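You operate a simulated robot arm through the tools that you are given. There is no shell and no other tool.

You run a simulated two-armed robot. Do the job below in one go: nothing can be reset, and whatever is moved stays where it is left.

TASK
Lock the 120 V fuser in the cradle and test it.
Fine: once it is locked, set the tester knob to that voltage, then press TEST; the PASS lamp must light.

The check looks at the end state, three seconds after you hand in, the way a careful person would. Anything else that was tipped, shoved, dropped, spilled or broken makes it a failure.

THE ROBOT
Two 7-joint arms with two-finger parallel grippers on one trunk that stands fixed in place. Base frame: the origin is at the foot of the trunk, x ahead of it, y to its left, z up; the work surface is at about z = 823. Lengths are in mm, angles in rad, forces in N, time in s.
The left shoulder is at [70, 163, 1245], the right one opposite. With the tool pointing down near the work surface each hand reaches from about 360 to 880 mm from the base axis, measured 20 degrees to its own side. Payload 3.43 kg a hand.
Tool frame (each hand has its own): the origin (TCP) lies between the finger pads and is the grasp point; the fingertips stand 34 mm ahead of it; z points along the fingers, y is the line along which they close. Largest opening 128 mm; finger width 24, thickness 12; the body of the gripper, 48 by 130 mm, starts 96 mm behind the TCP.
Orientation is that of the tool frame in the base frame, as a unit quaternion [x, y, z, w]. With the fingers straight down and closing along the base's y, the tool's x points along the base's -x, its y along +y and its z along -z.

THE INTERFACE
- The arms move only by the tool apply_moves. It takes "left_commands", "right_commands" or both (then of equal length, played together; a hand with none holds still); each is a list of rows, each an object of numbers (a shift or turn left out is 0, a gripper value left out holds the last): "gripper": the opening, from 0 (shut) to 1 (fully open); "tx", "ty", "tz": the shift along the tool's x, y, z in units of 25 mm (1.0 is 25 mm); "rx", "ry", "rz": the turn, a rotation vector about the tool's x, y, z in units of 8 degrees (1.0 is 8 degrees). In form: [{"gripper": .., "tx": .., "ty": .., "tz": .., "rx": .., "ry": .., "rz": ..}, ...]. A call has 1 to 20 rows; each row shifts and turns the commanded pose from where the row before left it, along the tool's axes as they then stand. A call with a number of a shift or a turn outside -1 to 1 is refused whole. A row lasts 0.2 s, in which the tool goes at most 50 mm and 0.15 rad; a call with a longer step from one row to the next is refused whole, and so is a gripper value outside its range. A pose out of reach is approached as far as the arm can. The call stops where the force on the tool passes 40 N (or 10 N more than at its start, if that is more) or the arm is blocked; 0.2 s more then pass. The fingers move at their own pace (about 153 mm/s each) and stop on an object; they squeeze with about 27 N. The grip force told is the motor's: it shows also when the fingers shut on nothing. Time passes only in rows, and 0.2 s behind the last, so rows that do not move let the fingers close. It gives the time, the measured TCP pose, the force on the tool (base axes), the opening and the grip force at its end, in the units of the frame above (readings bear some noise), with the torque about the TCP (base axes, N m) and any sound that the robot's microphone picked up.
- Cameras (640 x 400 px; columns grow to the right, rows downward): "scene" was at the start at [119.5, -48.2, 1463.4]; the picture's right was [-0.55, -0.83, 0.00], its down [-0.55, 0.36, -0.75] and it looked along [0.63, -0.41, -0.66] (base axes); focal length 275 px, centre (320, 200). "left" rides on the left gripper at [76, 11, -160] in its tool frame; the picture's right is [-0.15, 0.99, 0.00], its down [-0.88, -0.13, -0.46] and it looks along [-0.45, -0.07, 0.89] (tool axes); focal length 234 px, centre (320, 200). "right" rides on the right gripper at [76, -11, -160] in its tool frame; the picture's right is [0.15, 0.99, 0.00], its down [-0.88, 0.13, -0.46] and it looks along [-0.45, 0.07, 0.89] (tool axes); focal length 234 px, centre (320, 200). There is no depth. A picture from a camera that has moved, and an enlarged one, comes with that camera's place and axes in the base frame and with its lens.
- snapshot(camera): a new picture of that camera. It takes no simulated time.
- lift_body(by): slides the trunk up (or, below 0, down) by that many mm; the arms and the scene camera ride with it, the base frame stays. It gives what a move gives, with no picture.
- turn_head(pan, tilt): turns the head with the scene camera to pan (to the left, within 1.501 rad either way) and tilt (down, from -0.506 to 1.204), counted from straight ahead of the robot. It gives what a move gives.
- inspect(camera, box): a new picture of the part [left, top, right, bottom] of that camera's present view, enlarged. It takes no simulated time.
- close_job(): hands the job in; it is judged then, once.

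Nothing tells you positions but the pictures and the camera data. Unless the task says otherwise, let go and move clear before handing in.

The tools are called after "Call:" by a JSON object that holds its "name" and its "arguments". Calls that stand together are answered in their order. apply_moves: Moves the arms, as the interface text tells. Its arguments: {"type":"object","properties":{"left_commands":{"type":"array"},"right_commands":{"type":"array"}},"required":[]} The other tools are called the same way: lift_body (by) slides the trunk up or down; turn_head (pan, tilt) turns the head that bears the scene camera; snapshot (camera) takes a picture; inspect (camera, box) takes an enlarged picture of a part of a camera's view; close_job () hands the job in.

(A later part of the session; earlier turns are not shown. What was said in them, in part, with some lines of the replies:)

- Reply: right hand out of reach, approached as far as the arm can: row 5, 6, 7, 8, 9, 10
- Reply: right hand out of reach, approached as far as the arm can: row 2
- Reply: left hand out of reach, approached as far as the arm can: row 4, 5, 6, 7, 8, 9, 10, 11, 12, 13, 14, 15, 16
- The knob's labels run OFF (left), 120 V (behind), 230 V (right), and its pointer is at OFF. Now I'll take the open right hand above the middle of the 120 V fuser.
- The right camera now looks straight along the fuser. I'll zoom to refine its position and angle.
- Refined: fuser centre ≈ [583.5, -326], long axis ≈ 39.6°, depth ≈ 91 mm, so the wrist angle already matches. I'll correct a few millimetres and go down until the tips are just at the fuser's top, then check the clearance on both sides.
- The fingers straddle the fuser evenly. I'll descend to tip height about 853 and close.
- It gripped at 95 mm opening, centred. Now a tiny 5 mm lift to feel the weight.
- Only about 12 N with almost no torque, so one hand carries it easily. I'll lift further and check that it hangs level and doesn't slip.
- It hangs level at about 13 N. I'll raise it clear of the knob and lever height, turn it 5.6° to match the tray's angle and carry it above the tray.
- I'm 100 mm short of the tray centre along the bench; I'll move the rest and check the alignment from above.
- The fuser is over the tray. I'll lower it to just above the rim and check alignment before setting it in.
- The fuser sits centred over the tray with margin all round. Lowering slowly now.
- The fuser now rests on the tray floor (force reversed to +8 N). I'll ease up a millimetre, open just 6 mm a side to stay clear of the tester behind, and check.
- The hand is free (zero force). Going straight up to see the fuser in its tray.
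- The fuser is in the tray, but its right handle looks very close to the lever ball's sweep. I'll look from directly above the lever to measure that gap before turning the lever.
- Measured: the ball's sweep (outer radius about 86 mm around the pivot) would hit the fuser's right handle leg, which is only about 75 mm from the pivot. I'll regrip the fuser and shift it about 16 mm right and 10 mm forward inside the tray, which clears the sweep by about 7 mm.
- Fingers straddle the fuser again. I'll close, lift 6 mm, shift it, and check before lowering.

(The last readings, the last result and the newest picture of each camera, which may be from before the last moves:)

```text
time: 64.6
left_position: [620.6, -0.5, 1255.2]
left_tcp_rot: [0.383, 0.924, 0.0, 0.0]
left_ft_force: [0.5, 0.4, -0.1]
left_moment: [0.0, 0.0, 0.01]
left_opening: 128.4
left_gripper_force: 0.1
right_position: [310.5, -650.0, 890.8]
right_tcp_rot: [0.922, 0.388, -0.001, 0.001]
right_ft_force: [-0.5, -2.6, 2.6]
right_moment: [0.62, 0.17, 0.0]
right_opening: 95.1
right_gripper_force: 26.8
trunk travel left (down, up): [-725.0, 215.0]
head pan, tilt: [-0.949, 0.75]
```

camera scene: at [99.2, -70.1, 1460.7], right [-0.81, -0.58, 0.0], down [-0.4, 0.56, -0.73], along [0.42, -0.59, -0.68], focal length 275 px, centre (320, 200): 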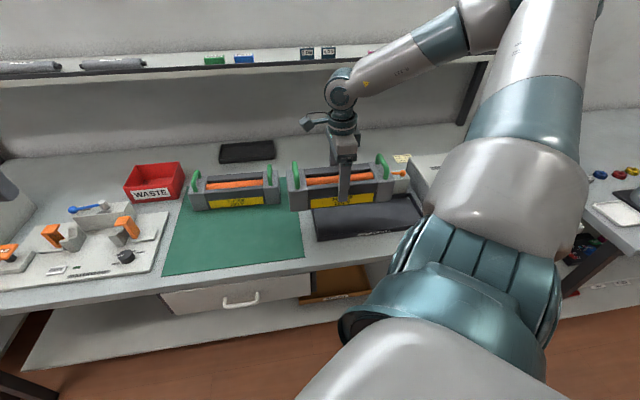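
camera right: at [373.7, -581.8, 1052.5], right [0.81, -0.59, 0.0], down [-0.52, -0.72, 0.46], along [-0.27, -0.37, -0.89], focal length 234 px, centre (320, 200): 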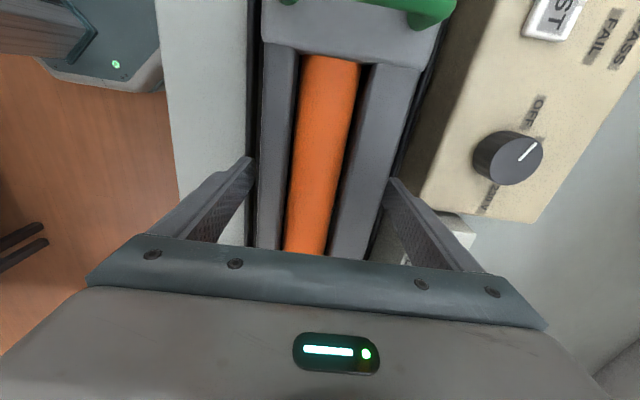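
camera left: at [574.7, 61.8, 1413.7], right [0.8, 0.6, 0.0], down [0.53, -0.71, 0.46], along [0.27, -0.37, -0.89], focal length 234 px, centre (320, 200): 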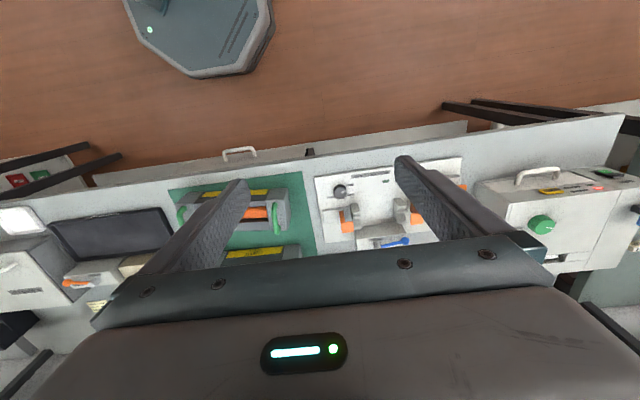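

It is down on the floor again (+2.6 N). Releasing with a small opening and rising.

Call:
{"name": "apply_moves", "arguments": {"right_commands": [{"gripper": 0.8}, {"gripper": 0.85}, {"gripper": 0.85}, {}, {"tz": -0.3}, {"tz": -0.6}, {"tz": -0.9}, {"tz": -0.95}, {"tz": -0.95}, {"tz": -0.95}, {"tz": -0.95}, {"tz": -0.95}, {"tz": -0.95}, {"tz": -0.95}, {}]}}

Call:
{"name": "apply_moves", "arguments": {"right_commands": [{"tx": -0.65, "ty": 0.5, "gripper": 1}, {"tx": -0.65, "ty": 0.5}, {"tx": -0.65, "ty": 0.5}, {"tx": -0.65, "ty": 0.5}, {}]}}

Call:
{"name": "snapshot", "arguments": {"camera": "right"}}

Call:
{"name": "inspect", "arguments": {"camera": "right", "box": [230, 60, 410, 220]}}

Call:
{"name": "inspect", "arguments": {"camera": "scene", "box": [290, 120, 470, 260]}}

```text
time: 67.8
left_position: [621.4, 1.9, 1255.5]
left_tcp_rot: [0.382, 0.924, 0.0, -0.001]
left_ft_force: [0.2, -0.2, 0.1]
left_moment: [0.01, 0.01, -0.05]
left_opening: 127.9
left_gripper_force: 0.0
right_position: [311.9, -650.3, 1101.4]
right_tcp_rot: [0.922, 0.388, -0.001, 0.0]
right_ft_force: [0.3, -0.5, -0.1]
right_moment: [0.0, -0.02, -0.04]
right_opening: 109.0
right_gripper_force: 0.1
trunk travel left (down, up): [-725.0, 215.0]
head pan, tilt: [-0.949, 0.75]
```

```text
time: 69.0
left_position: [621.8, 0.5, 1254.7]
left_tcp_rot: [0.383, 0.924, 0.0, 0.0]
left_ft_force: [0.0, 0.3, 0.2]
left_moment: [-0.01, -0.02, 0.02]
left_opening: 128.0
left_gripper_force: 0.2
right_position: [300.6, -729.2, 1101.7]
right_tcp_rot: [0.922, 0.387, -0.001, 0.001]
right_ft_force: [0.4, -0.3, 0.3]
right_moment: [0.02, 0.01, -0.01]
right_opening: 128.3
right_gripper_force: 0.0
trunk travel left (down, up): [-725.0, 215.0]
head pan, tilt: [-0.949, 0.75]
```

```text
taken
camera right: at [345.7, -667.1, 1263.7], right [0.81, -0.59, 0.0], down [-0.52, -0.72, 0.46], along [-0.27, -0.37, -0.89], focal length 234 px, centre (320, 200)
```

right: 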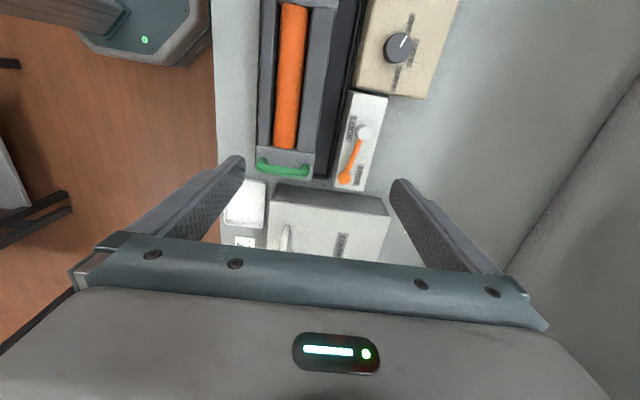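

```text
2.50 times, centred on (320, 140) of right
camera zoom: at [345.7, -667.1, 1263.7], right [0.81, -0.59, 0.0], down [-0.52, -0.72, 0.46], along [-0.27, -0.37, -0.89], focal length 585 px, centre (320, 350)
```

zoom: 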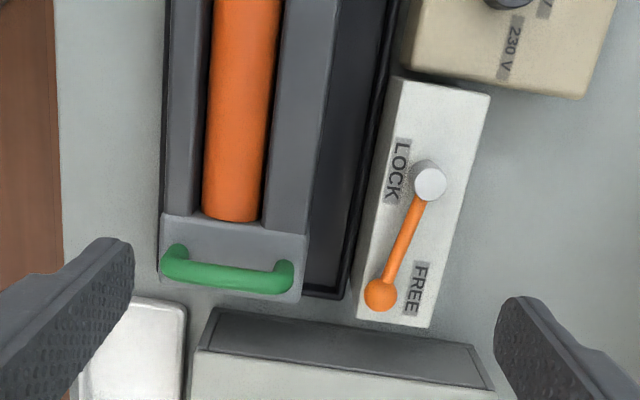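

```text
2.86 times, centred on (380, 190) of scene
camera zoom: at [97.6, -68.8, 1461.0], right [-0.81, -0.58, 0.0], down [-0.4, 0.55, -0.73], along [0.43, -0.59, -0.68], focal length 786 px, centre (149, 229)
```

zoom: 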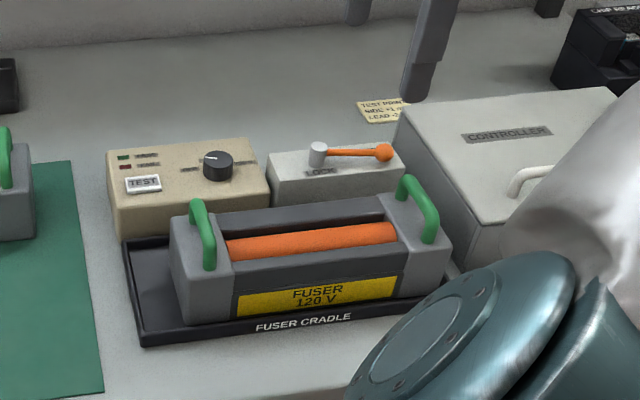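

The handle leg is now about 98 mm from the pivot, clear of the ball's sweep. Next I close the right hand and place it behind the lever rod, near the pivot, to push it round to LOCK.

Call:
{"name": "apply_moves", "arguments": {"right_commands": [{"tx": -0.273, "ty": 0.847, "gripper": 0}, {"tx": -0.273, "ty": 0.847}, {"tx": -0.273, "ty": 0.847}, {"tx": -0.273, "ty": 0.847}, {"tz": 0.9}, {"tz": 0.9}, {"tz": 0.9}, {"tz": 0.9}, {}]}}

Call:
{"name": "snapshot", "arguments": {"camera": "right"}}

Call:
{"name": "inspect", "arguments": {"camera": "scene", "box": [310, 100, 470, 240]}}

```text
time: 71.0
left_position: [621.7, 1.5, 1255.4]
left_tcp_rot: [0.382, 0.924, 0.0, 0.0]
left_ft_force: [-0.2, -0.5, -0.5]
left_moment: [-0.02, -0.02, 0.01]
left_opening: 127.9
left_gripper_force: 0.1
right_position: [343.3, -808.6, 1012.1]
right_tcp_rot: [0.922, 0.388, -0.001, 0.002]
right_ft_force: [-1.4, -0.6, -0.3]
right_moment: [-0.01, -0.01, 0.02]
right_opening: 0.2
right_gripper_force: 26.9
trunk travel left (down, up): [-725.0, 215.0]
head pan, tilt: [-0.949, 0.75]
```

```text
taken
camera right: at [387.8, -746.0, 1173.4], right [0.81, -0.59, 0.0], down [-0.52, -0.72, 0.46], along [-0.27, -0.37, -0.89], focal length 234 px, centre (320, 200)
```

right: 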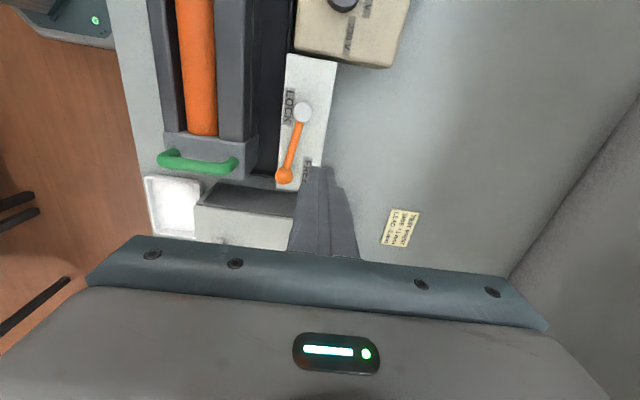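

```text
2.86 times, centred on (390, 170) of scene
camera zoom: at [97.5, -68.9, 1461.0], right [-0.81, -0.58, 0.0], down [-0.4, 0.55, -0.73], along [0.43, -0.59, -0.68], focal length 786 px, centre (120, 286)
```

zoom: 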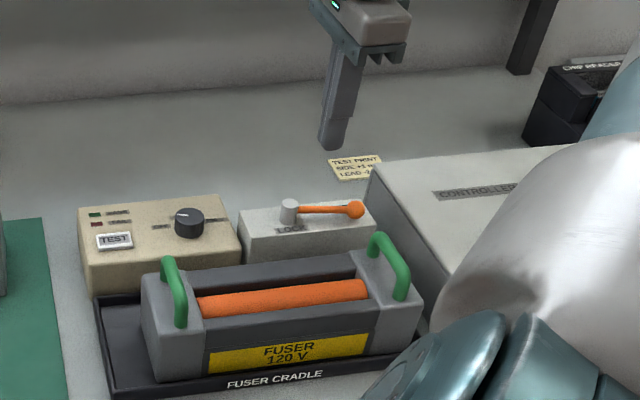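

The fingers are above the gap behind the lever. Descending to rod height and pushing along the arc, stopping before the end to check.

Call:
{"name": "apply_moves", "arguments": {"right_commands": [{"tz": 0.73}, {"tz": 0.73}, {"tz": 0.73}, {"tz": 0.73}, {}]}}

Call:
{"name": "snapshot", "arguments": {"camera": "right"}}

Call:
{"name": "inspect", "arguments": {"camera": "scene", "box": [330, 120, 450, 220]}}

```text
time: 72.2
left_position: [621.3, 1.0, 1254.8]
left_tcp_rot: [0.383, 0.924, 0.0, -0.001]
left_ft_force: [0.0, 0.3, -0.4]
left_moment: [0.0, 0.0, -0.01]
left_opening: 128.0
left_gripper_force: 0.1
right_position: [342.8, -809.3, 940.3]
right_tcp_rot: [0.922, 0.388, -0.001, 0.001]
right_ft_force: [-0.1, -0.2, 0.0]
right_moment: [0.01, -0.01, 0.01]
right_opening: 0.2
right_gripper_force: 26.9
trunk travel left (down, up): [-725.0, 215.0]
head pan, tilt: [-0.949, 0.75]
```

```text
taken
camera right: at [387.7, -746.0, 1101.4], right [0.81, -0.59, 0.0], down [-0.52, -0.72, 0.46], along [-0.27, -0.37, -0.89], focal length 234 px, centre (320, 200)
```

right: 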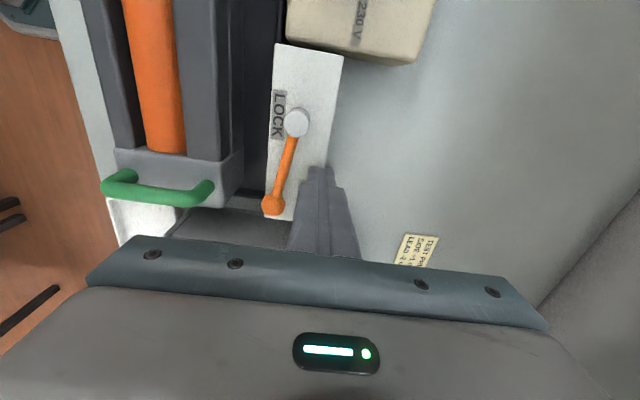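

```text
4.00 times, centred on (390, 170) of scene
camera zoom: at [97.3, -68.8, 1461.0], right [-0.81, -0.58, 0.0], down [-0.4, 0.55, -0.73], along [0.43, -0.59, -0.68], focal length 1100 px, centre (40, 320)
```

zoom: 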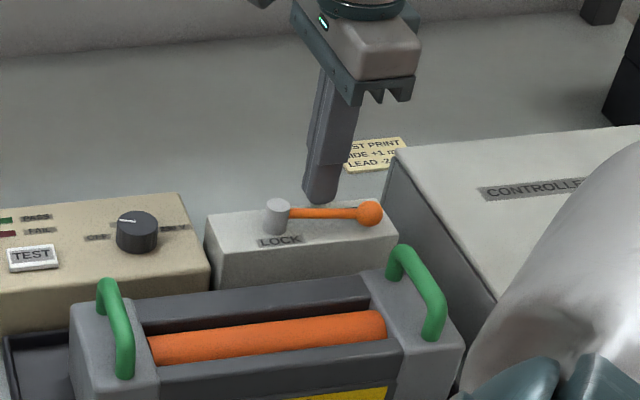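

Call:
{"name": "apply_moves", "arguments": {"right_commands": [{"tx": 0.046, "ty": -0.32}, {"tx": 0.046, "ty": -0.32}, {"tx": -0.076, "ty": -0.344}, {"tx": 0, "ty": -0.388}, {"tx": 0.12, "ty": -0.432}, {}]}}

Call:
{"name": "snapshot", "arguments": {"camera": "right"}}

Call:
{"name": "inspect", "arguments": {"camera": "scene", "box": [330, 120, 450, 220]}}

```text
time: 73.6
left_position: [619.8, 1.1, 1255.6]
left_tcp_rot: [0.382, 0.924, 0.0, -0.001]
left_ft_force: [0.7, 0.5, -0.2]
left_moment: [0.02, 0.02, -0.01]
left_opening: 127.9
left_gripper_force: 0.0
right_position: [314.1, -775.0, 939.5]
right_tcp_rot: [0.922, 0.388, -0.001, 0.0]
right_ft_force: [-0.4, -0.4, -0.1]
right_moment: [-0.01, -0.02, 0.0]
right_opening: 0.1
right_gripper_force: 27.2
trunk travel left (down, up): [-725.0, 215.0]
head pan, tilt: [-0.949, 0.75]
```

```text
taken
camera right: at [357.8, -712.6, 1101.0], right [0.81, -0.59, 0.0], down [-0.52, -0.72, 0.46], along [-0.27, -0.37, -0.89], focal length 234 px, centre (320, 200)
```

right: 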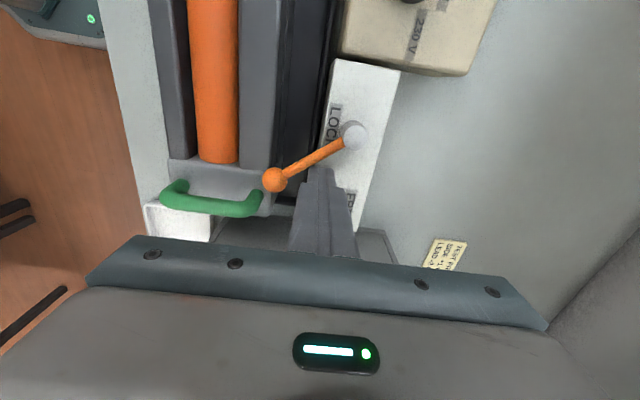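

```text
4.00 times, centred on (390, 170) of scene
camera zoom: at [97.6, -69.5, 1460.9], right [-0.81, -0.58, 0.0], down [-0.4, 0.55, -0.73], along [0.43, -0.59, -0.68], focal length 1100 px, centre (40, 320)
```

zoom: 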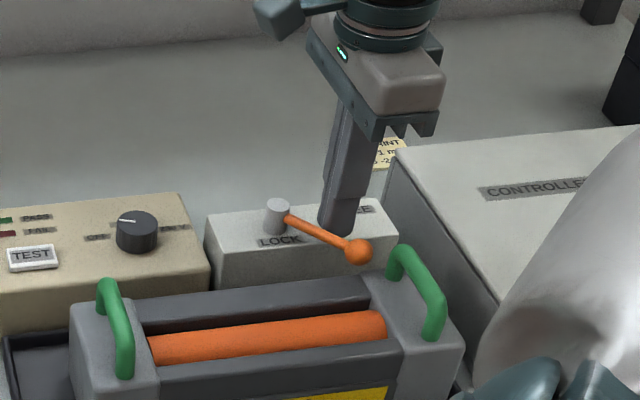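

The lever is swinging freely and the ball has passed the handle's end without any contact force. I continue toward LOCK.

Call:
{"name": "apply_moves", "arguments": {"right_commands": [{"tx": 0.236, "ty": -0.388}, {"tx": 0.352, "ty": -0.32}, {}]}}

Call:
{"name": "snapshot", "arguments": {"camera": "right"}}

Call:
{"name": "inspect", "arguments": {"camera": "scene", "box": [330, 120, 450, 220]}}

```text
time: 74.4
left_position: [621.3, 1.0, 1254.8]
left_tcp_rot: [0.382, 0.924, 0.0, 0.001]
left_ft_force: [0.1, -0.1, -0.1]
left_moment: [0.03, -0.03, 0.05]
left_opening: 128.3
left_gripper_force: 0.0
right_position: [311.1, -751.9, 939.1]
right_tcp_rot: [0.922, 0.388, -0.001, 0.0]
right_ft_force: [-0.8, -0.1, 1.0]
right_moment: [0.0, -0.02, -0.01]
right_opening: 0.0
right_gripper_force: 26.9
trunk travel left (down, up): [-725.0, 215.0]
head pan, tilt: [-0.949, 0.75]
```

```text
taken
camera right: at [355.5, -689.5, 1101.0], right [0.81, -0.59, 0.0], down [-0.52, -0.72, 0.46], along [-0.27, -0.37, -0.89], focal length 234 px, centre (320, 200)
```

right: 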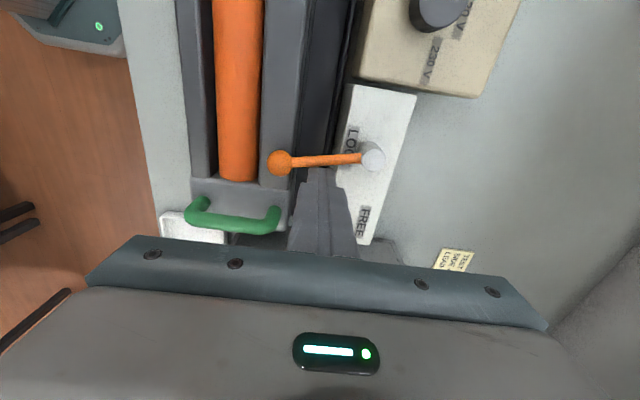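

```text
4.00 times, centred on (390, 170) of scene
camera zoom: at [97.5, -69.4, 1460.9], right [-0.81, -0.58, 0.0], down [-0.4, 0.55, -0.73], along [0.43, -0.59, -0.68], focal length 1100 px, centre (40, 320)
```

zoom: 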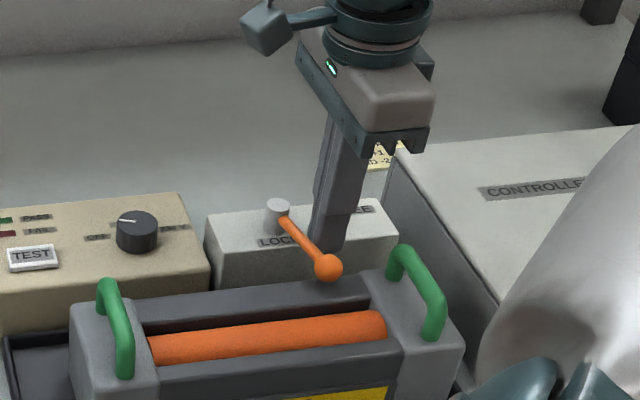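

Past the handle now and over the fuser's back rail. Pushing the last part to LOCK.

Call:
{"name": "apply_moves", "arguments": {"right_commands": [{"tx": 0.244, "ty": -0.12}, {"tx": 0.244, "ty": -0.12}, {"tx": 0.088}, {}]}}

Call:
{"name": "snapshot", "arguments": {"camera": "right"}}

Call:
{"name": "inspect", "arguments": {"camera": "scene", "box": [330, 120, 450, 220]}}

```text
time: 75.4
left_position: [620.0, -1.1, 1254.8]
left_tcp_rot: [0.383, 0.924, 0.001, 0.0]
left_ft_force: [-0.3, 0.2, 0.0]
left_moment: [0.0, 0.02, 0.02]
left_opening: 128.0
left_gripper_force: 0.1
right_position: [313.7, -739.9, 939.0]
right_tcp_rot: [0.922, 0.388, 0.0, 0.001]
right_ft_force: [-7.0, -10.5, 2.0]
right_moment: [-0.23, 0.2, -0.01]
right_opening: 0.0
right_gripper_force: 26.9
trunk travel left (down, up): [-725.0, 215.0]
head pan, tilt: [-0.949, 0.75]
```

```text
taken
camera right: at [359.4, -677.1, 1100.9], right [0.81, -0.59, 0.0], down [-0.52, -0.72, 0.46], along [-0.27, -0.37, -0.89], focal length 234 px, centre (320, 200)
```

right: 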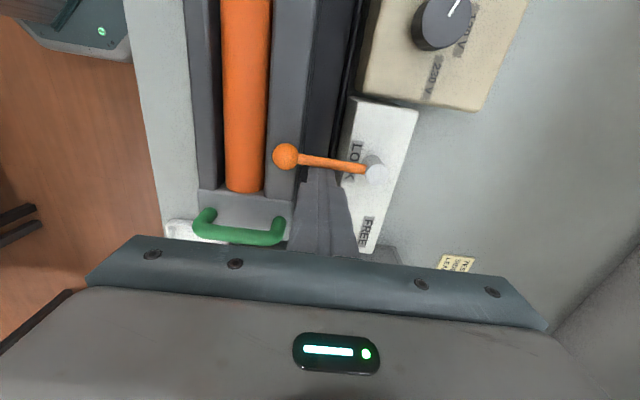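

```text
4.00 times, centred on (390, 170) of scene
camera zoom: at [96.2, -70.4, 1461.0], right [-0.81, -0.58, 0.0], down [-0.4, 0.56, -0.73], along [0.43, -0.59, -0.68], focal length 1100 px, centre (40, 320)
```

zoom: 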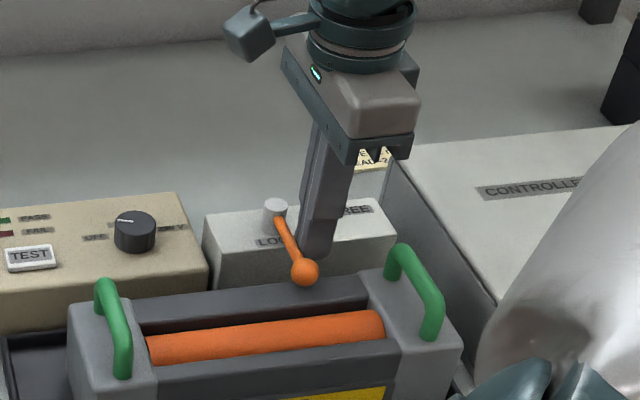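

The lever has met its stop at LOCK (about 12 N). I'll back away and rise to inspect.

Call:
{"name": "apply_moves", "arguments": {"right_commands": [{"tx": -0.3}, {"tx": -0.3}, {"tz": -0.8}, {"tz": -0.95}, {"tz": -0.95}, {"tz": -0.95}, {"tz": -0.95}, {"tz": -0.95}, {"tz": -0.95}, {}]}}

Call:
{"name": "snapshot", "arguments": {"camera": "right"}}

Call:
{"name": "inspect", "arguments": {"camera": "scene", "box": [290, 130, 450, 250]}}

```text
time: 77.6
left_position: [621.0, 0.4, 1255.2]
left_tcp_rot: [0.383, 0.924, 0.0, 0.001]
left_ft_force: [0.7, -0.6, -0.7]
left_moment: [0.03, 0.0, 0.02]
left_opening: 128.1
left_gripper_force: 0.0
right_position: [306.3, -749.5, 1102.9]
right_tcp_rot: [0.921, 0.388, -0.001, 0.0]
right_ft_force: [-0.2, -1.1, -0.1]
right_moment: [0.03, 0.0, 0.03]
right_opening: 0.0
right_gripper_force: 27.3
trunk travel left (down, up): [-725.0, 215.0]
head pan, tilt: [-0.949, 0.75]
```

```text
taken
camera right: at [350.6, -686.9, 1263.7], right [0.81, -0.59, 0.0], down [-0.52, -0.72, 0.46], along [-0.27, -0.37, -0.89], focal length 234 px, centre (320, 200)
```

right: 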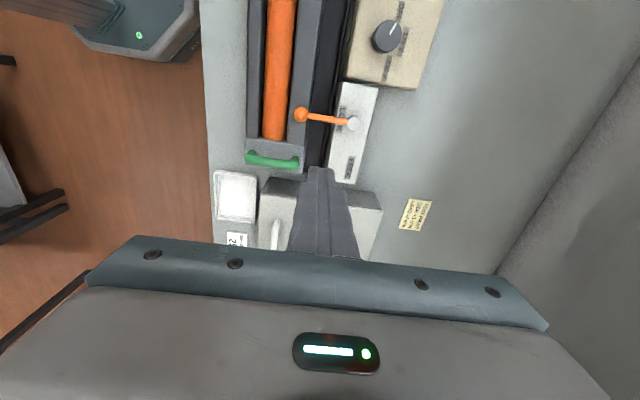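

```text
3.33 times, centred on (370, 190) of scene
camera zoom: at [97.7, -69.6, 1460.9], right [-0.81, -0.58, 0.0], down [-0.4, 0.55, -0.73], along [0.43, -0.59, -0.68], focal length 917 px, centre (153, 233)
```

zoom: 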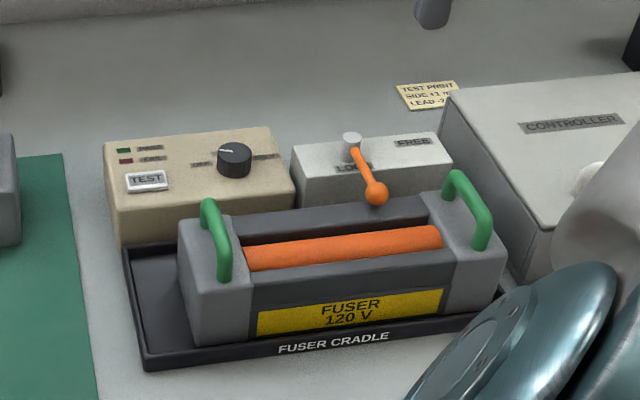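

The lever is back at its original LOCK direction, now over the fuser. I'll zoom in on the lever angle and on the knob.

Call:
{"name": "inspect", "arguments": {"camera": "right", "box": [230, 60, 410, 200]}}

Call:
{"name": "inspect", "arguments": {"camera": "right", "box": [340, 0, 450, 100]}}

```text
2.86 times, centred on (320, 130) of right
camera zoom: at [350.6, -686.9, 1263.7], right [0.81, -0.59, 0.0], down [-0.52, -0.72, 0.46], along [-0.27, -0.37, -0.89], focal length 669 px, centre (320, 400)
```

zoom: 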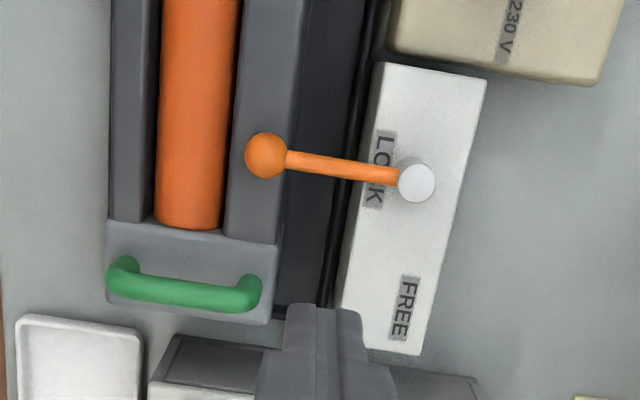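

```text
4.00 times, centred on (395, 50) of right
camera zoom: at [350.6, -686.9, 1263.7], right [0.81, -0.59, 0.0], down [-0.52, -0.72, 0.46], along [-0.27, -0.37, -0.89], focal length 937 px, centre (20, 800)
```

zoom: 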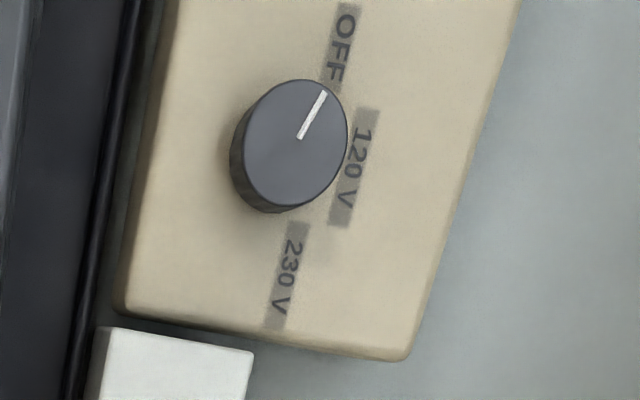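

The lever is aligned at LOCK. The knob's axis is near [452, -699], top at about z 901; OFF is at +70° and 120 V lies straight back (−44°), so it needs about 70° clockwise. I'll turn the wrist back so there's range for that and go above the knob.

Call:
{"name": "apply_moves", "arguments": {"right_commands": [{"rz": -0.964, "gripper": 0.5}, {"rz": -0.964}, {"rz": -0.964}, {"rz": -0.964}, {"rz": -0.964}, {"rz": -0.964}, {"rz": -0.964}, {"rz": -0.964}, {"rz": -0.964}, {"tx": -0.094, "ty": 0.877}, {"tx": -0.094, "ty": 0.877}, {"tx": -0.094, "ty": 0.877}, {"tx": -0.094, "ty": 0.877}, {"tx": -0.094, "ty": 0.877}, {"tx": -0.094, "ty": 0.877}, {"tx": -0.094, "ty": 0.877}, {}]}}

Call:
{"name": "snapshot", "arguments": {"camera": "right"}}

Call:
{"name": "inspect", "arguments": {"camera": "scene", "box": [280, 100, 440, 220]}}

```text
time: 81.2
left_position: [621.8, 0.9, 1254.6]
left_tcp_rot: [0.383, 0.924, 0.001, 0.001]
left_ft_force: [0.2, 0.4, 0.3]
left_moment: [-0.01, -0.01, 0.04]
left_opening: 127.7
left_gripper_force: 0.0
right_position: [450.2, -699.0, 1101.9]
right_tcp_rot: [0.537, 0.844, -0.001, 0.0]
right_ft_force: [0.5, 0.6, -0.8]
right_moment: [0.02, 0.0, -0.02]
right_opening: 63.8
right_gripper_force: 0.0
trunk travel left (down, up): [-725.0, 215.0]
head pan, tilt: [-0.949, 0.75]
```

```text
taken
camera right: at [408.9, -634.2, 1262.7], right [0.83, 0.55, 0.0], down [0.49, -0.74, 0.46], along [0.25, -0.38, -0.89], focal length 234 px, centre (320, 200)
```

right: 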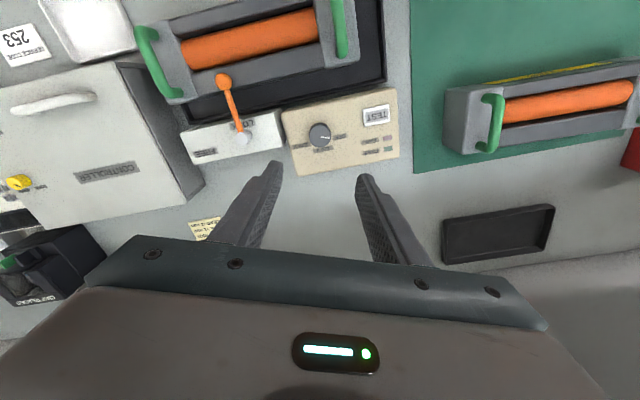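

```text
3.33 times, centred on (360, 160) of scene
camera zoom: at [97.0, -69.5, 1460.9], right [-0.81, -0.58, 0.0], down [-0.4, 0.55, -0.73], along [0.43, -0.59, -0.68], focal length 917 px, centre (187, 333)
```

zoom: 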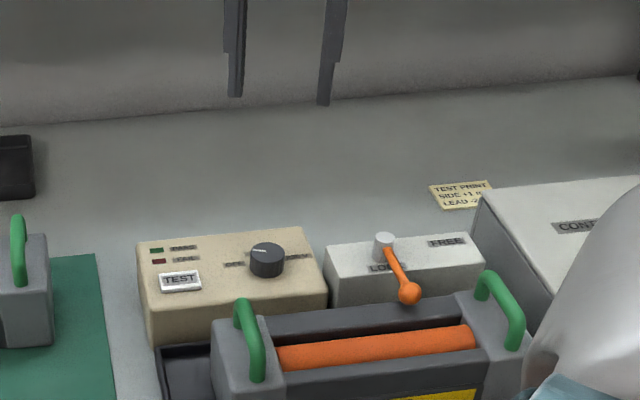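

Call:
{"name": "inspect", "arguments": {"camera": "right", "box": [270, 80, 410, 180]}}

```text
4.00 times, centred on (340, 130) of right
camera zoom: at [408.9, -634.2, 1262.7], right [0.83, 0.55, 0.0], down [0.49, -0.74, 0.46], along [0.25, -0.38, -0.89], focal length 937 px, centre (240, 480)
```

zoom: 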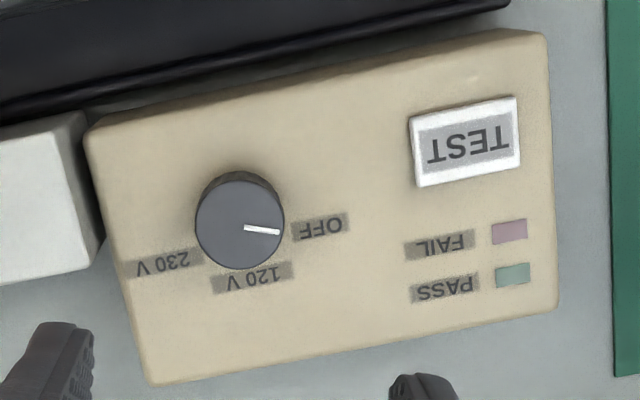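

Clear view: knob axis ≈ [452.3, -698], TEST button ≈ [508, -627], tester top ≈ 880. I'll go down over the knob with the fingers open around it, to tip height about 888.

Call:
{"name": "apply_moves", "arguments": {"right_commands": [{"ty": 0.09, "tz": 0.9}, {"tz": 0.9}, {"tz": 0.9}, {"tz": 0.9}, {"tz": 0.9}, {"tz": 0.9}, {"tz": 0.9}, {"tz": 0.45}, {"tz": 0.4}, {}]}}

Call:
{"name": "snapshot", "arguments": {"camera": "right"}}

Call:
{"name": "inspect", "arguments": {"camera": "scene", "box": [290, 120, 410, 220]}}

```text
time: 83.4
left_position: [620.9, 1.5, 1255.9]
left_tcp_rot: [0.383, 0.924, 0.0, 0.0]
left_ft_force: [-0.5, -0.2, 0.5]
left_moment: [-0.01, 0.0, -0.03]
left_opening: 128.0
left_gripper_force: 0.1
right_position: [454.6, -697.7, 923.5]
right_tcp_rot: [0.537, 0.844, 0.0, 0.0]
right_ft_force: [-0.4, 0.5, -0.3]
right_moment: [-0.02, 0.03, -0.02]
right_opening: 64.0
right_gripper_force: 0.1
trunk travel left (down, up): [-725.0, 215.0]
head pan, tilt: [-0.949, 0.75]
```

```text
taken
camera right: at [411.3, -633.1, 1084.8], right [0.83, 0.55, 0.0], down [0.49, -0.74, 0.46], along [0.25, -0.38, -0.89], focal length 234 px, centre (320, 200)
```

right: 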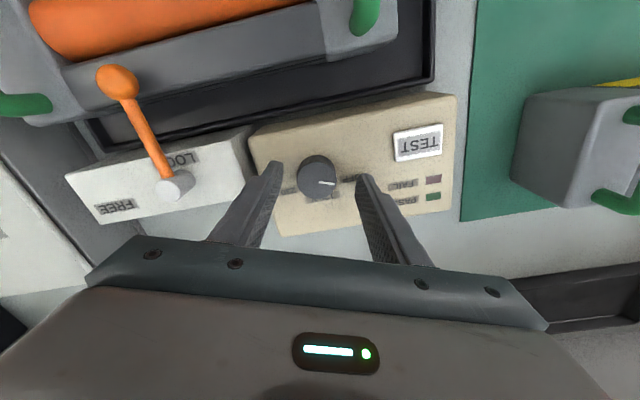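

```text
4.00 times, centred on (350, 170) of scene
camera zoom: at [97.5, -69.2, 1460.9], right [-0.81, -0.58, 0.0], down [-0.4, 0.55, -0.73], along [0.43, -0.59, -0.68], focal length 1100 px, centre (200, 320)
```

zoom: 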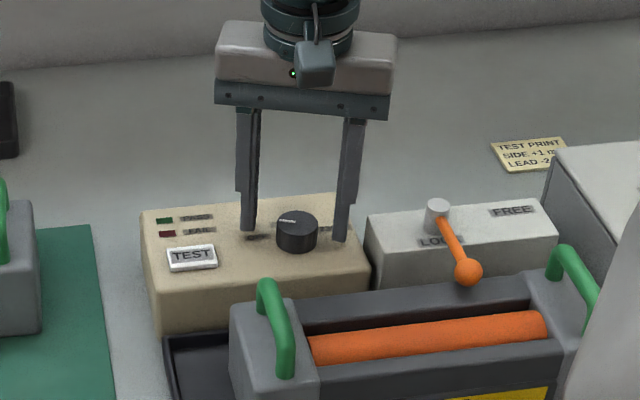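

Call:
{"name": "inspect", "arguments": {"camera": "right", "box": [250, 130, 400, 230]}}

```text
4.00 times, centred on (325, 180) of right
camera zoom: at [411.3, -633.1, 1084.8], right [0.83, 0.55, 0.0], down [0.49, -0.74, 0.46], along [0.25, -0.38, -0.89], focal length 937 px, centre (300, 280)
```

zoom: 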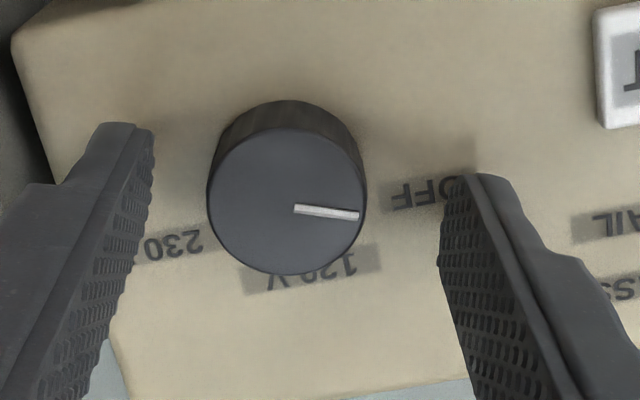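

The knob is centred between the fingers within 3 mm. I'll fine-adjust and close on it.

Call:
{"name": "apply_moves", "arguments": {"right_commands": [{"tx": 0.07, "ty": -0.1}, {"gripper": 0.35}, {"gripper": 0.2}, {"gripper": 0.2}, {"gripper": 0}, {"gripper": 0}]}}

Call:
{"name": "inspect", "arguments": {"camera": "right", "box": [250, 130, 400, 230]}}

```text
time: 84.8
left_position: [620.5, 0.4, 1254.9]
left_tcp_rot: [0.383, 0.924, 0.0, 0.0]
left_ft_force: [0.5, 0.1, -0.2]
left_moment: [0.03, -0.01, 0.0]
left_opening: 128.1
left_gripper_force: 0.1
right_position: [450.7, -696.8, 923.8]
right_tcp_rot: [0.537, 0.844, 0.0, 0.0]
right_ft_force: [-4.0, -0.7, -1.1]
right_moment: [0.04, -0.09, -0.02]
right_opening: 33.7
right_gripper_force: 45.2
trunk travel left (down, up): [-725.0, 215.0]
head pan, tilt: [-0.949, 0.75]
```

```text
4.00 times, centred on (325, 180) of right
camera zoom: at [407.9, -632.7, 1084.8], right [0.83, 0.55, 0.0], down [0.49, -0.74, 0.46], along [0.25, -0.38, -0.89], focal length 937 px, centre (300, 280)
```

zoom: 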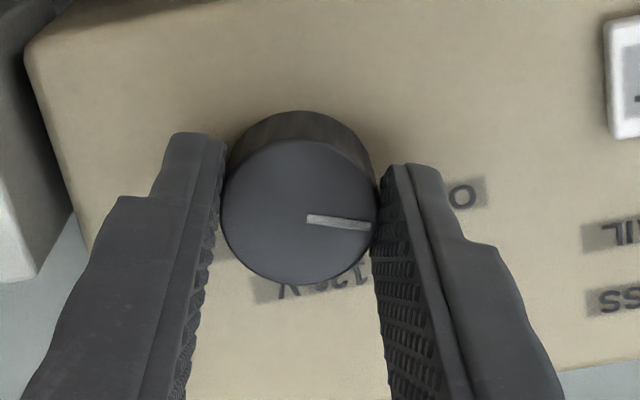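

Gripped (33.7 mm). Turning it clockwise 70° in steps, checking before the last part.

Call:
{"name": "apply_moves", "arguments": {"right_commands": [{"rz": 0.8}, {"rz": 0.8}, {"rz": 0.8}, {"rz": 0.8}, {"rz": 0.8}, {"rz": 0.8}, {"rz": 0.8}, {"rz": 0.8}, {"rz": 0.8}, {}]}}

Call:
{"name": "inspect", "arguments": {"camera": "right", "box": [250, 130, 400, 230]}}

Call:
{"name": "snapshot", "arguments": {"camera": "right"}}

```text
time: 87.0
left_position: [621.0, 0.7, 1255.1]
left_tcp_rot: [0.382, 0.924, 0.001, -0.001]
left_ft_force: [-0.3, -0.1, 0.0]
left_moment: [-0.01, 0.03, -0.02]
left_opening: 128.0
left_gripper_force: 0.1
right_position: [451.9, -697.4, 923.2]
right_tcp_rot: [0.877, 0.481, 0.0, 0.001]
right_ft_force: [3.4, -1.3, -0.7]
right_moment: [-0.01, 0.1, 0.02]
right_opening: 33.6
right_gripper_force: 45.2
trunk travel left (down, up): [-725.0, 215.0]
head pan, tilt: [-0.949, 0.75]
```

```text
4.00 times, centred on (325, 180) of right
camera zoom: at [483.0, -626.7, 1084.7], right [0.91, -0.41, 0.0], down [-0.36, -0.81, 0.46], along [-0.19, -0.42, -0.89], focal length 937 px, centre (300, 280)
```

zoom: 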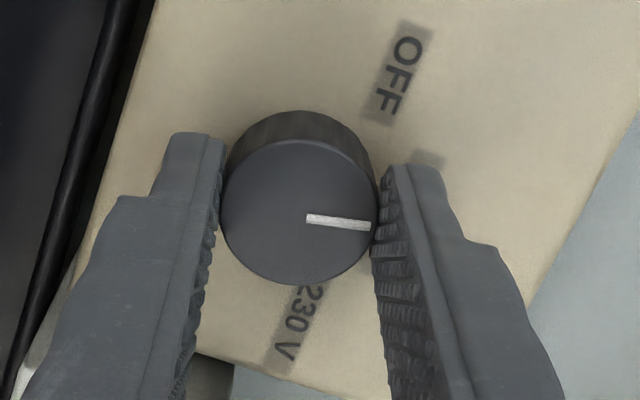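

```text
taken
camera right: at [483.0, -626.7, 1084.7], right [0.91, -0.41, 0.0], down [-0.36, -0.81, 0.46], along [-0.19, -0.42, -0.89], focal length 234 px, centre (320, 200)
```

right: 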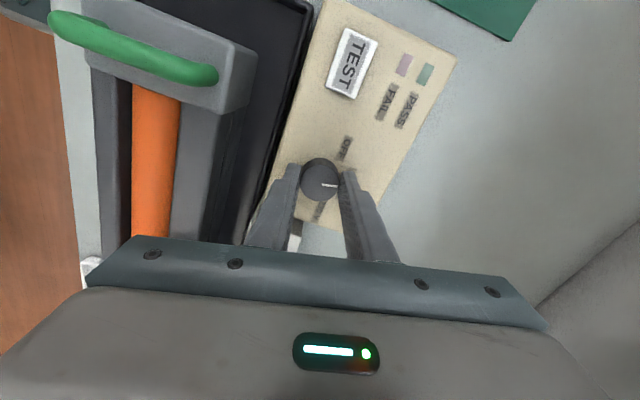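

The knob turns with the fingers, no slip. The last 12° to line up with 120 V.

Call:
{"name": "apply_moves", "arguments": {"right_commands": [{"rz": 0.75}, {"rz": 0.75}, {}]}}

Call:
{"name": "inspect", "arguments": {"camera": "right", "box": [250, 130, 400, 230]}}

```text
time: 87.8
left_position: [620.9, 1.5, 1255.2]
left_tcp_rot: [0.382, 0.924, 0.0, 0.0]
left_ft_force: [0.4, -0.2, 0.4]
left_moment: [-0.03, 0.02, 0.01]
left_opening: 127.8
left_gripper_force: 0.1
right_position: [452.7, -697.1, 923.1]
right_tcp_rot: [0.923, 0.386, 0.0, 0.001]
right_ft_force: [7.9, -3.5, 1.8]
right_moment: [-0.29, 0.34, 0.0]
right_opening: 33.7
right_gripper_force: 44.6
trunk travel left (down, up): [-725.0, 215.0]
head pan, tilt: [-0.949, 0.75]
```

```text
4.00 times, centred on (325, 180) of right
camera zoom: at [497.0, -634.9, 1084.7], right [0.81, -0.59, 0.0], down [-0.53, -0.72, 0.46], along [-0.27, -0.37, -0.89], focal length 937 px, centre (300, 280)
```

zoom: 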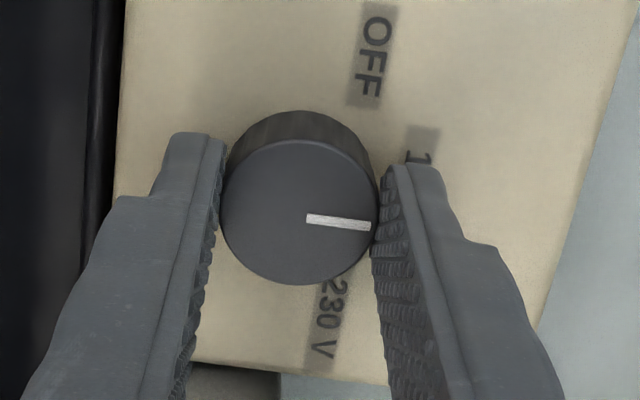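

Pointer lines up with the 120 V label. Opening and rising to check it.

Call:
{"name": "apply_moves", "arguments": {"right_commands": [{"gripper": 0.3}, {"gripper": 0.45}, {"gripper": 0.45}, {"tz": -0.5}, {"tz": -0.9}, {"tz": -0.9}, {"tz": -0.9}, {"tz": -0.9}, {"tz": -0.9}, {"tz": -0.9}, {}]}}

Call:
{"name": "snapshot", "arguments": {"camera": "right"}}

Call:
{"name": "inspect", "arguments": {"camera": "right", "box": [260, 60, 400, 220]}}

Call:
{"name": "inspect", "arguments": {"camera": "scene", "box": [290, 140, 400, 220]}}

```text
time: 90.2
left_position: [620.7, 0.0, 1255.5]
left_tcp_rot: [0.383, 0.924, 0.0, 0.0]
left_ft_force: [-0.5, 0.3, 0.7]
left_moment: [-0.01, -0.01, 0.01]
left_opening: 127.9
left_gripper_force: 0.0
right_position: [449.2, -698.1, 1070.4]
right_tcp_rot: [0.922, 0.386, 0.001, 0.001]
right_ft_force: [-0.3, 0.3, -0.2]
right_moment: [0.04, 0.02, -0.02]
right_opening: 57.6
right_gripper_force: 0.0
trunk travel left (down, up): [-725.0, 215.0]
head pan, tilt: [-0.949, 0.75]
```

```text
taken
camera right: at [495.8, -634.5, 1231.7], right [0.81, -0.59, 0.0], down [-0.52, -0.72, 0.46], along [-0.27, -0.37, -0.89], focal length 234 px, centre (320, 200)
```

right: 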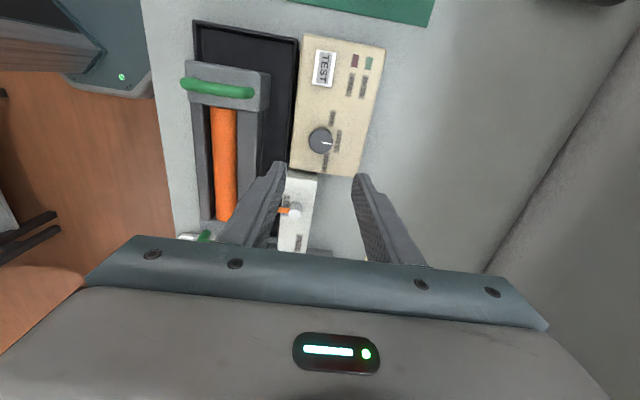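

```text
2.50 times, centred on (330, 140) of right
camera zoom: at [495.8, -634.5, 1231.7], right [0.81, -0.59, 0.0], down [-0.52, -0.72, 0.46], along [-0.27, -0.37, -0.89], focal length 585 px, centre (295, 350)
```

zoom: 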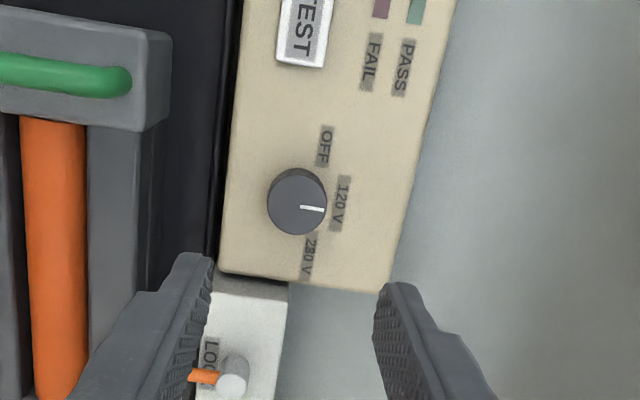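

```text
5.00 times, centred on (345, 180) of scene
camera zoom: at [97.8, -69.5, 1460.9], right [-0.81, -0.58, 0.0], down [-0.4, 0.55, -0.73], along [0.43, -0.59, -0.68], focal length 1375 px, centre (195, 300)
```

zoom: 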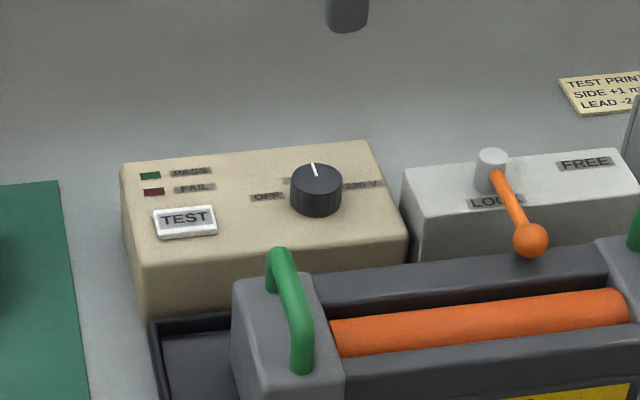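

The knob now points to 120 V. Next I close the hand, go above the TEST button at about [508, -626] and come down close to it.

Call:
{"name": "apply_moves", "arguments": {"right_commands": [{"tx": 0.923, "ty": -0.081, "gripper": 0}, {"tx": 0.923, "ty": -0.081}, {"tx": 0.923, "ty": -0.081}, {"tx": 0.923, "ty": -0.081}, {}, {"tz": 0.8}, {"tz": 0.8}, {"tz": 0.8}, {"tz": 0.8}, {"tz": 0.8}, {"tz": 0.8}, {"tz": 0.6}, {}]}}

Call:
{"name": "snapshot", "arguments": {"camera": "right"}}

Call:
{"name": "inspect", "arguments": {"camera": "scene", "box": [290, 140, 400, 220]}}

```text
time: 93.0
left_position: [621.1, 1.3, 1255.1]
left_tcp_rot: [0.383, 0.924, 0.0, 0.0]
left_ft_force: [0.1, -0.2, 0.0]
left_moment: [0.01, -0.01, 0.0]
left_opening: 128.1
left_gripper_force: 0.0
right_position: [510.5, -625.8, 935.3]
right_tcp_rot: [0.922, 0.386, 0.0, 0.001]
right_ft_force: [-0.2, -0.2, -0.2]
right_moment: [0.03, 0.02, 0.02]
right_opening: 0.0
right_gripper_force: 27.0
trunk travel left (down, up): [-725.0, 215.0]
head pan, tilt: [-0.949, 0.75]
```

```text
taken
camera right: at [554.5, -563.2, 1097.4], right [0.81, -0.59, 0.0], down [-0.52, -0.72, 0.46], along [-0.27, -0.37, -0.89], focal length 234 px, centre (320, 200)
```

right: 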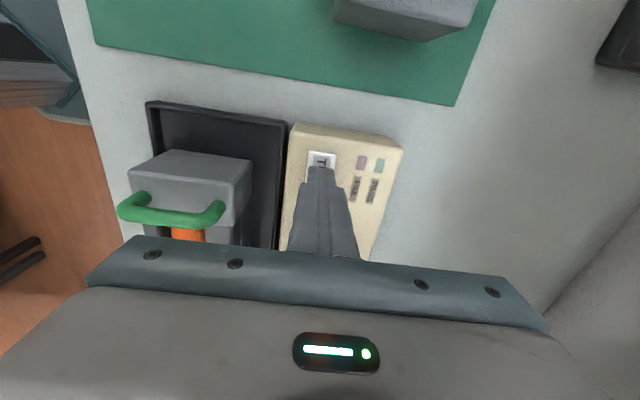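

```text
5.00 times, centred on (345, 180) of scene
camera zoom: at [97.3, -69.0, 1461.0], right [-0.81, -0.58, 0.0], down [-0.4, 0.55, -0.73], along [0.43, -0.59, -0.68], focal length 1375 px, centre (195, 300)
```

zoom: 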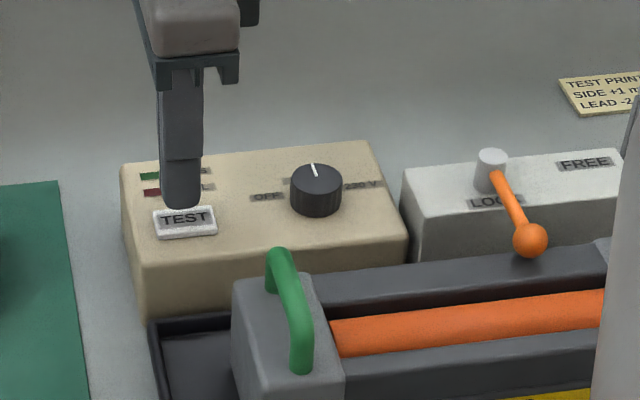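

The tip is right over TEST, about 15 mm above it. Pressing down gently.

Call:
{"name": "apply_moves", "arguments": {"right_commands": [{"tz": 0.4}, {"tz": 0.12}, {"tz": 0.08}, {}]}}

Call:
{"name": "inspect", "arguments": {"camera": "scene", "box": [290, 140, 400, 220]}}

```text
time: 94.0
left_position: [622.2, 0.1, 1254.5]
left_tcp_rot: [0.382, 0.924, 0.0, 0.0]
left_ft_force: [-0.2, 0.3, -0.1]
left_moment: [0.0, -0.01, 0.02]
left_opening: 127.8
left_gripper_force: 0.0
right_position: [509.6, -625.8, 919.8]
right_tcp_rot: [0.922, 0.387, 0.0, 0.001]
right_ft_force: [-0.2, -1.1, -0.8]
right_moment: [0.0, 0.01, -0.02]
right_opening: 0.2
right_gripper_force: 27.3
trunk travel left (down, up): [-725.0, 215.0]
head pan, tilt: [-0.949, 0.75]
```

```text
5.00 times, centred on (345, 180) of scene
camera zoom: at [97.7, -69.3, 1460.9], right [-0.81, -0.58, 0.0], down [-0.4, 0.55, -0.73], along [0.43, -0.59, -0.68], focal length 1375 px, centre (195, 300)
```

zoom: 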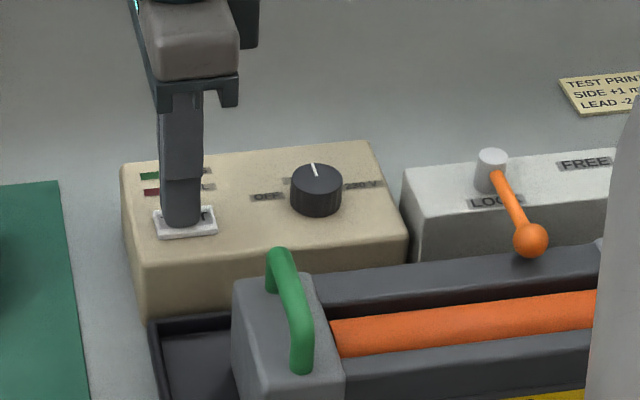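

Call:
{"name": "apply_moves", "arguments": {"right_commands": [{"tz": 0.06}, {"tz": 0.06}, {}]}}

Call:
{"name": "inspect", "arguments": {"camera": "scene", "box": [290, 140, 400, 220]}}

Call:
{"name": "inspect", "arguments": {"camera": "right", "box": [270, 110, 420, 220]}}

```text
time: 94.8
left_position: [620.0, 1.6, 1254.9]
left_tcp_rot: [0.383, 0.924, 0.0, 0.0]
left_ft_force: [0.4, -0.1, 0.0]
left_moment: [0.0, 0.08, 0.0]
left_opening: 128.0
left_gripper_force: 0.0
right_position: [509.8, -625.5, 917.6]
right_tcp_rot: [0.922, 0.387, -0.001, 0.001]
right_ft_force: [-0.8, 0.0, 1.2]
right_moment: [0.03, 0.03, -0.01]
right_opening: 0.0
right_gripper_force: 26.7
trunk travel left (down, up): [-725.0, 215.0]
head pan, tilt: [-0.949, 0.75]
heard: click
```

```text
5.00 times, centred on (345, 180) of scene
camera zoom: at [97.4, -68.9, 1461.0], right [-0.81, -0.58, 0.0], down [-0.4, 0.55, -0.73], along [0.43, -0.59, -0.68], focal length 1375 px, centre (195, 300)
```

zoom: 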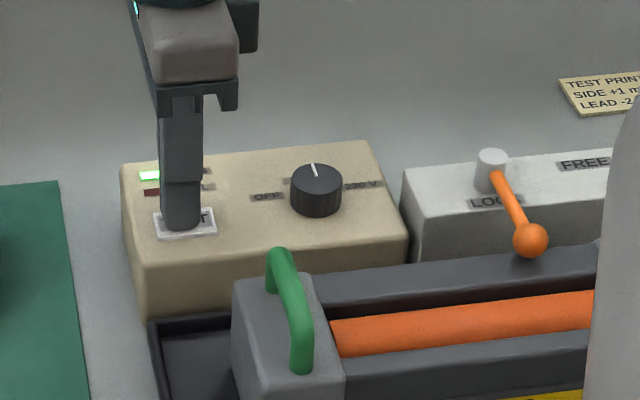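

```text
3.64 times, centred on (345, 165) of right
camera zoom: at [554.7, -563.1, 1079.6], right [0.81, -0.59, 0.0], down [-0.52, -0.72, 0.46], along [-0.27, -0.37, -0.89], focal length 852 px, centre (229, 327)
```

zoom: 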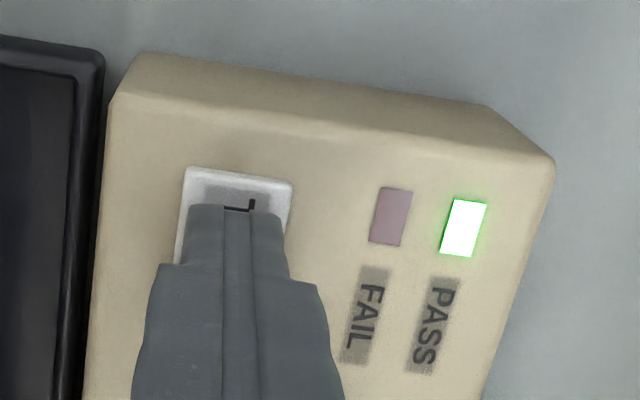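

A click was heard and the PASS lamp is lit green. I'll lift the hand straight up and move clear, then check that the lamp stays on and nothing else was disturbed.

Call:
{"name": "apply_moves", "arguments": {"right_commands": [{"tz": -0.2}, {"tz": -0.5}, {"tz": -0.9}, {"tz": -0.9}, {"tz": -0.9}, {"tz": -0.9}, {"tz": -0.9}, {"tz": -0.9}, {"tz": -0.9}, {"tz": -0.9}, {}]}}

Call:
{"name": "snapshot", "arguments": {"camera": "scene"}}

Call:
{"name": "inspect", "arguments": {"camera": "scene", "box": [280, 140, 440, 250]}}

Call:
{"name": "snapshot", "arguments": {"camera": "right"}}

```text
time: 97.2
left_position: [621.0, 0.2, 1255.2]
left_tcp_rot: [0.383, 0.924, -0.001, 0.0]
left_ft_force: [-0.3, -0.5, -1.0]
left_moment: [0.02, -0.01, 0.02]
left_opening: 128.2
left_gripper_force: 0.0
right_position: [509.1, -627.0, 1114.7]
right_tcp_rot: [0.922, 0.386, -0.001, -0.001]
right_ft_force: [-0.1, -0.4, -0.9]
right_moment: [0.04, -0.02, 0.02]
right_opening: 0.1
right_gripper_force: 26.7
trunk travel left (down, up): [-725.0, 215.0]
head pan, tilt: [-0.949, 0.75]
```

```text
taken
camera scene: at [97.8, -69.5, 1460.9], right [-0.81, -0.58, 0.0], down [-0.4, 0.55, -0.73], along [0.43, -0.59, -0.68], focal length 275 px, centre (320, 200)
```

scene: 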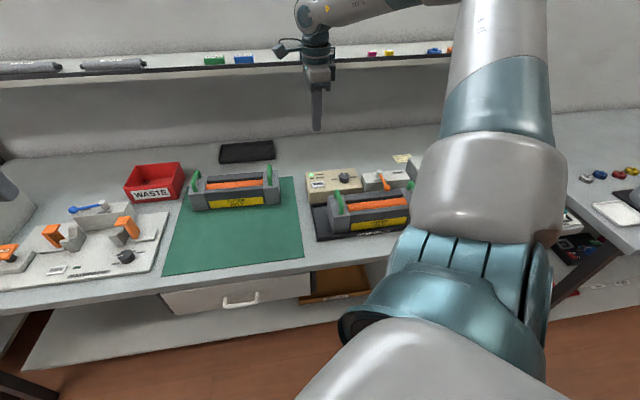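

```text
3.64 times, centred on (360, 195) of scene
camera zoom: at [97.8, -69.5, 1460.9], right [-0.81, -0.58, 0.0], down [-0.4, 0.55, -0.73], along [0.43, -0.59, -0.68], focal length 1000 px, centre (174, 218)
```

zoom: 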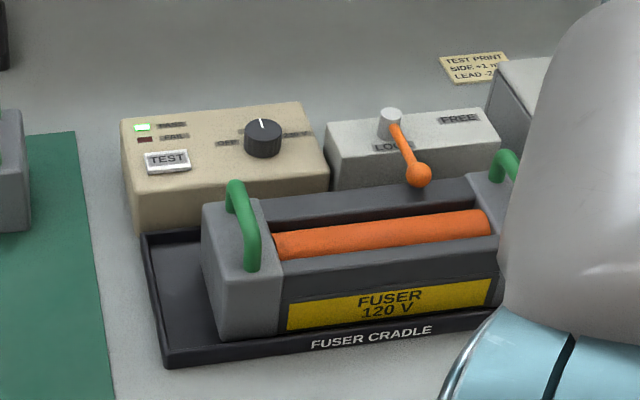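

```text
taken
camera right: at [554.8, -563.4, 1277.1], right [0.81, -0.59, 0.0], down [-0.52, -0.72, 0.46], along [-0.27, -0.37, -0.89], focal length 234 px, centre (320, 200)
```

right: 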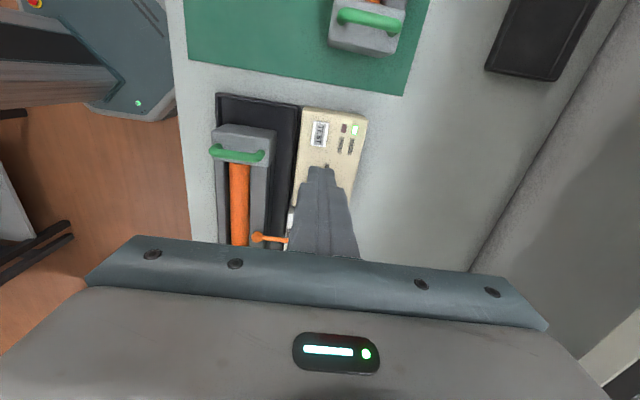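

The PASS lamp stays lit, the knob is at 120 V, the lever is at LOCK over the level 120 V fuser. The 230 V fuser and everything else in view are where they were, and both hands are empty and clear. Handing in.

Call:
{"name": "close_job", "arguments": {}}

```text
The job is handed in.
```

The 120 V fuser is in the cradle with its lever turned to LOCK. The tester knob is at 120 V and TEST has been pressed. The tester clicked and the green PASS lamp came on, and it was still lit when I handed in.

- **Fuser position:** it sits about 16 mm to the right and 9 mm forward of the tray's centre. From the centre, the lever's ball would have hit the fuser's right handle, so I moved it before locking.
- **One hand only:** the left arm can't reach the cradle, so the right hand carried the fuser, gripping it across the middle. It weighed about 13 N and hung level.
- **Everything else:** in the last pictures the 230 V fuser and the other items I could see were where they started. Both hands were empty and clear of the bench.
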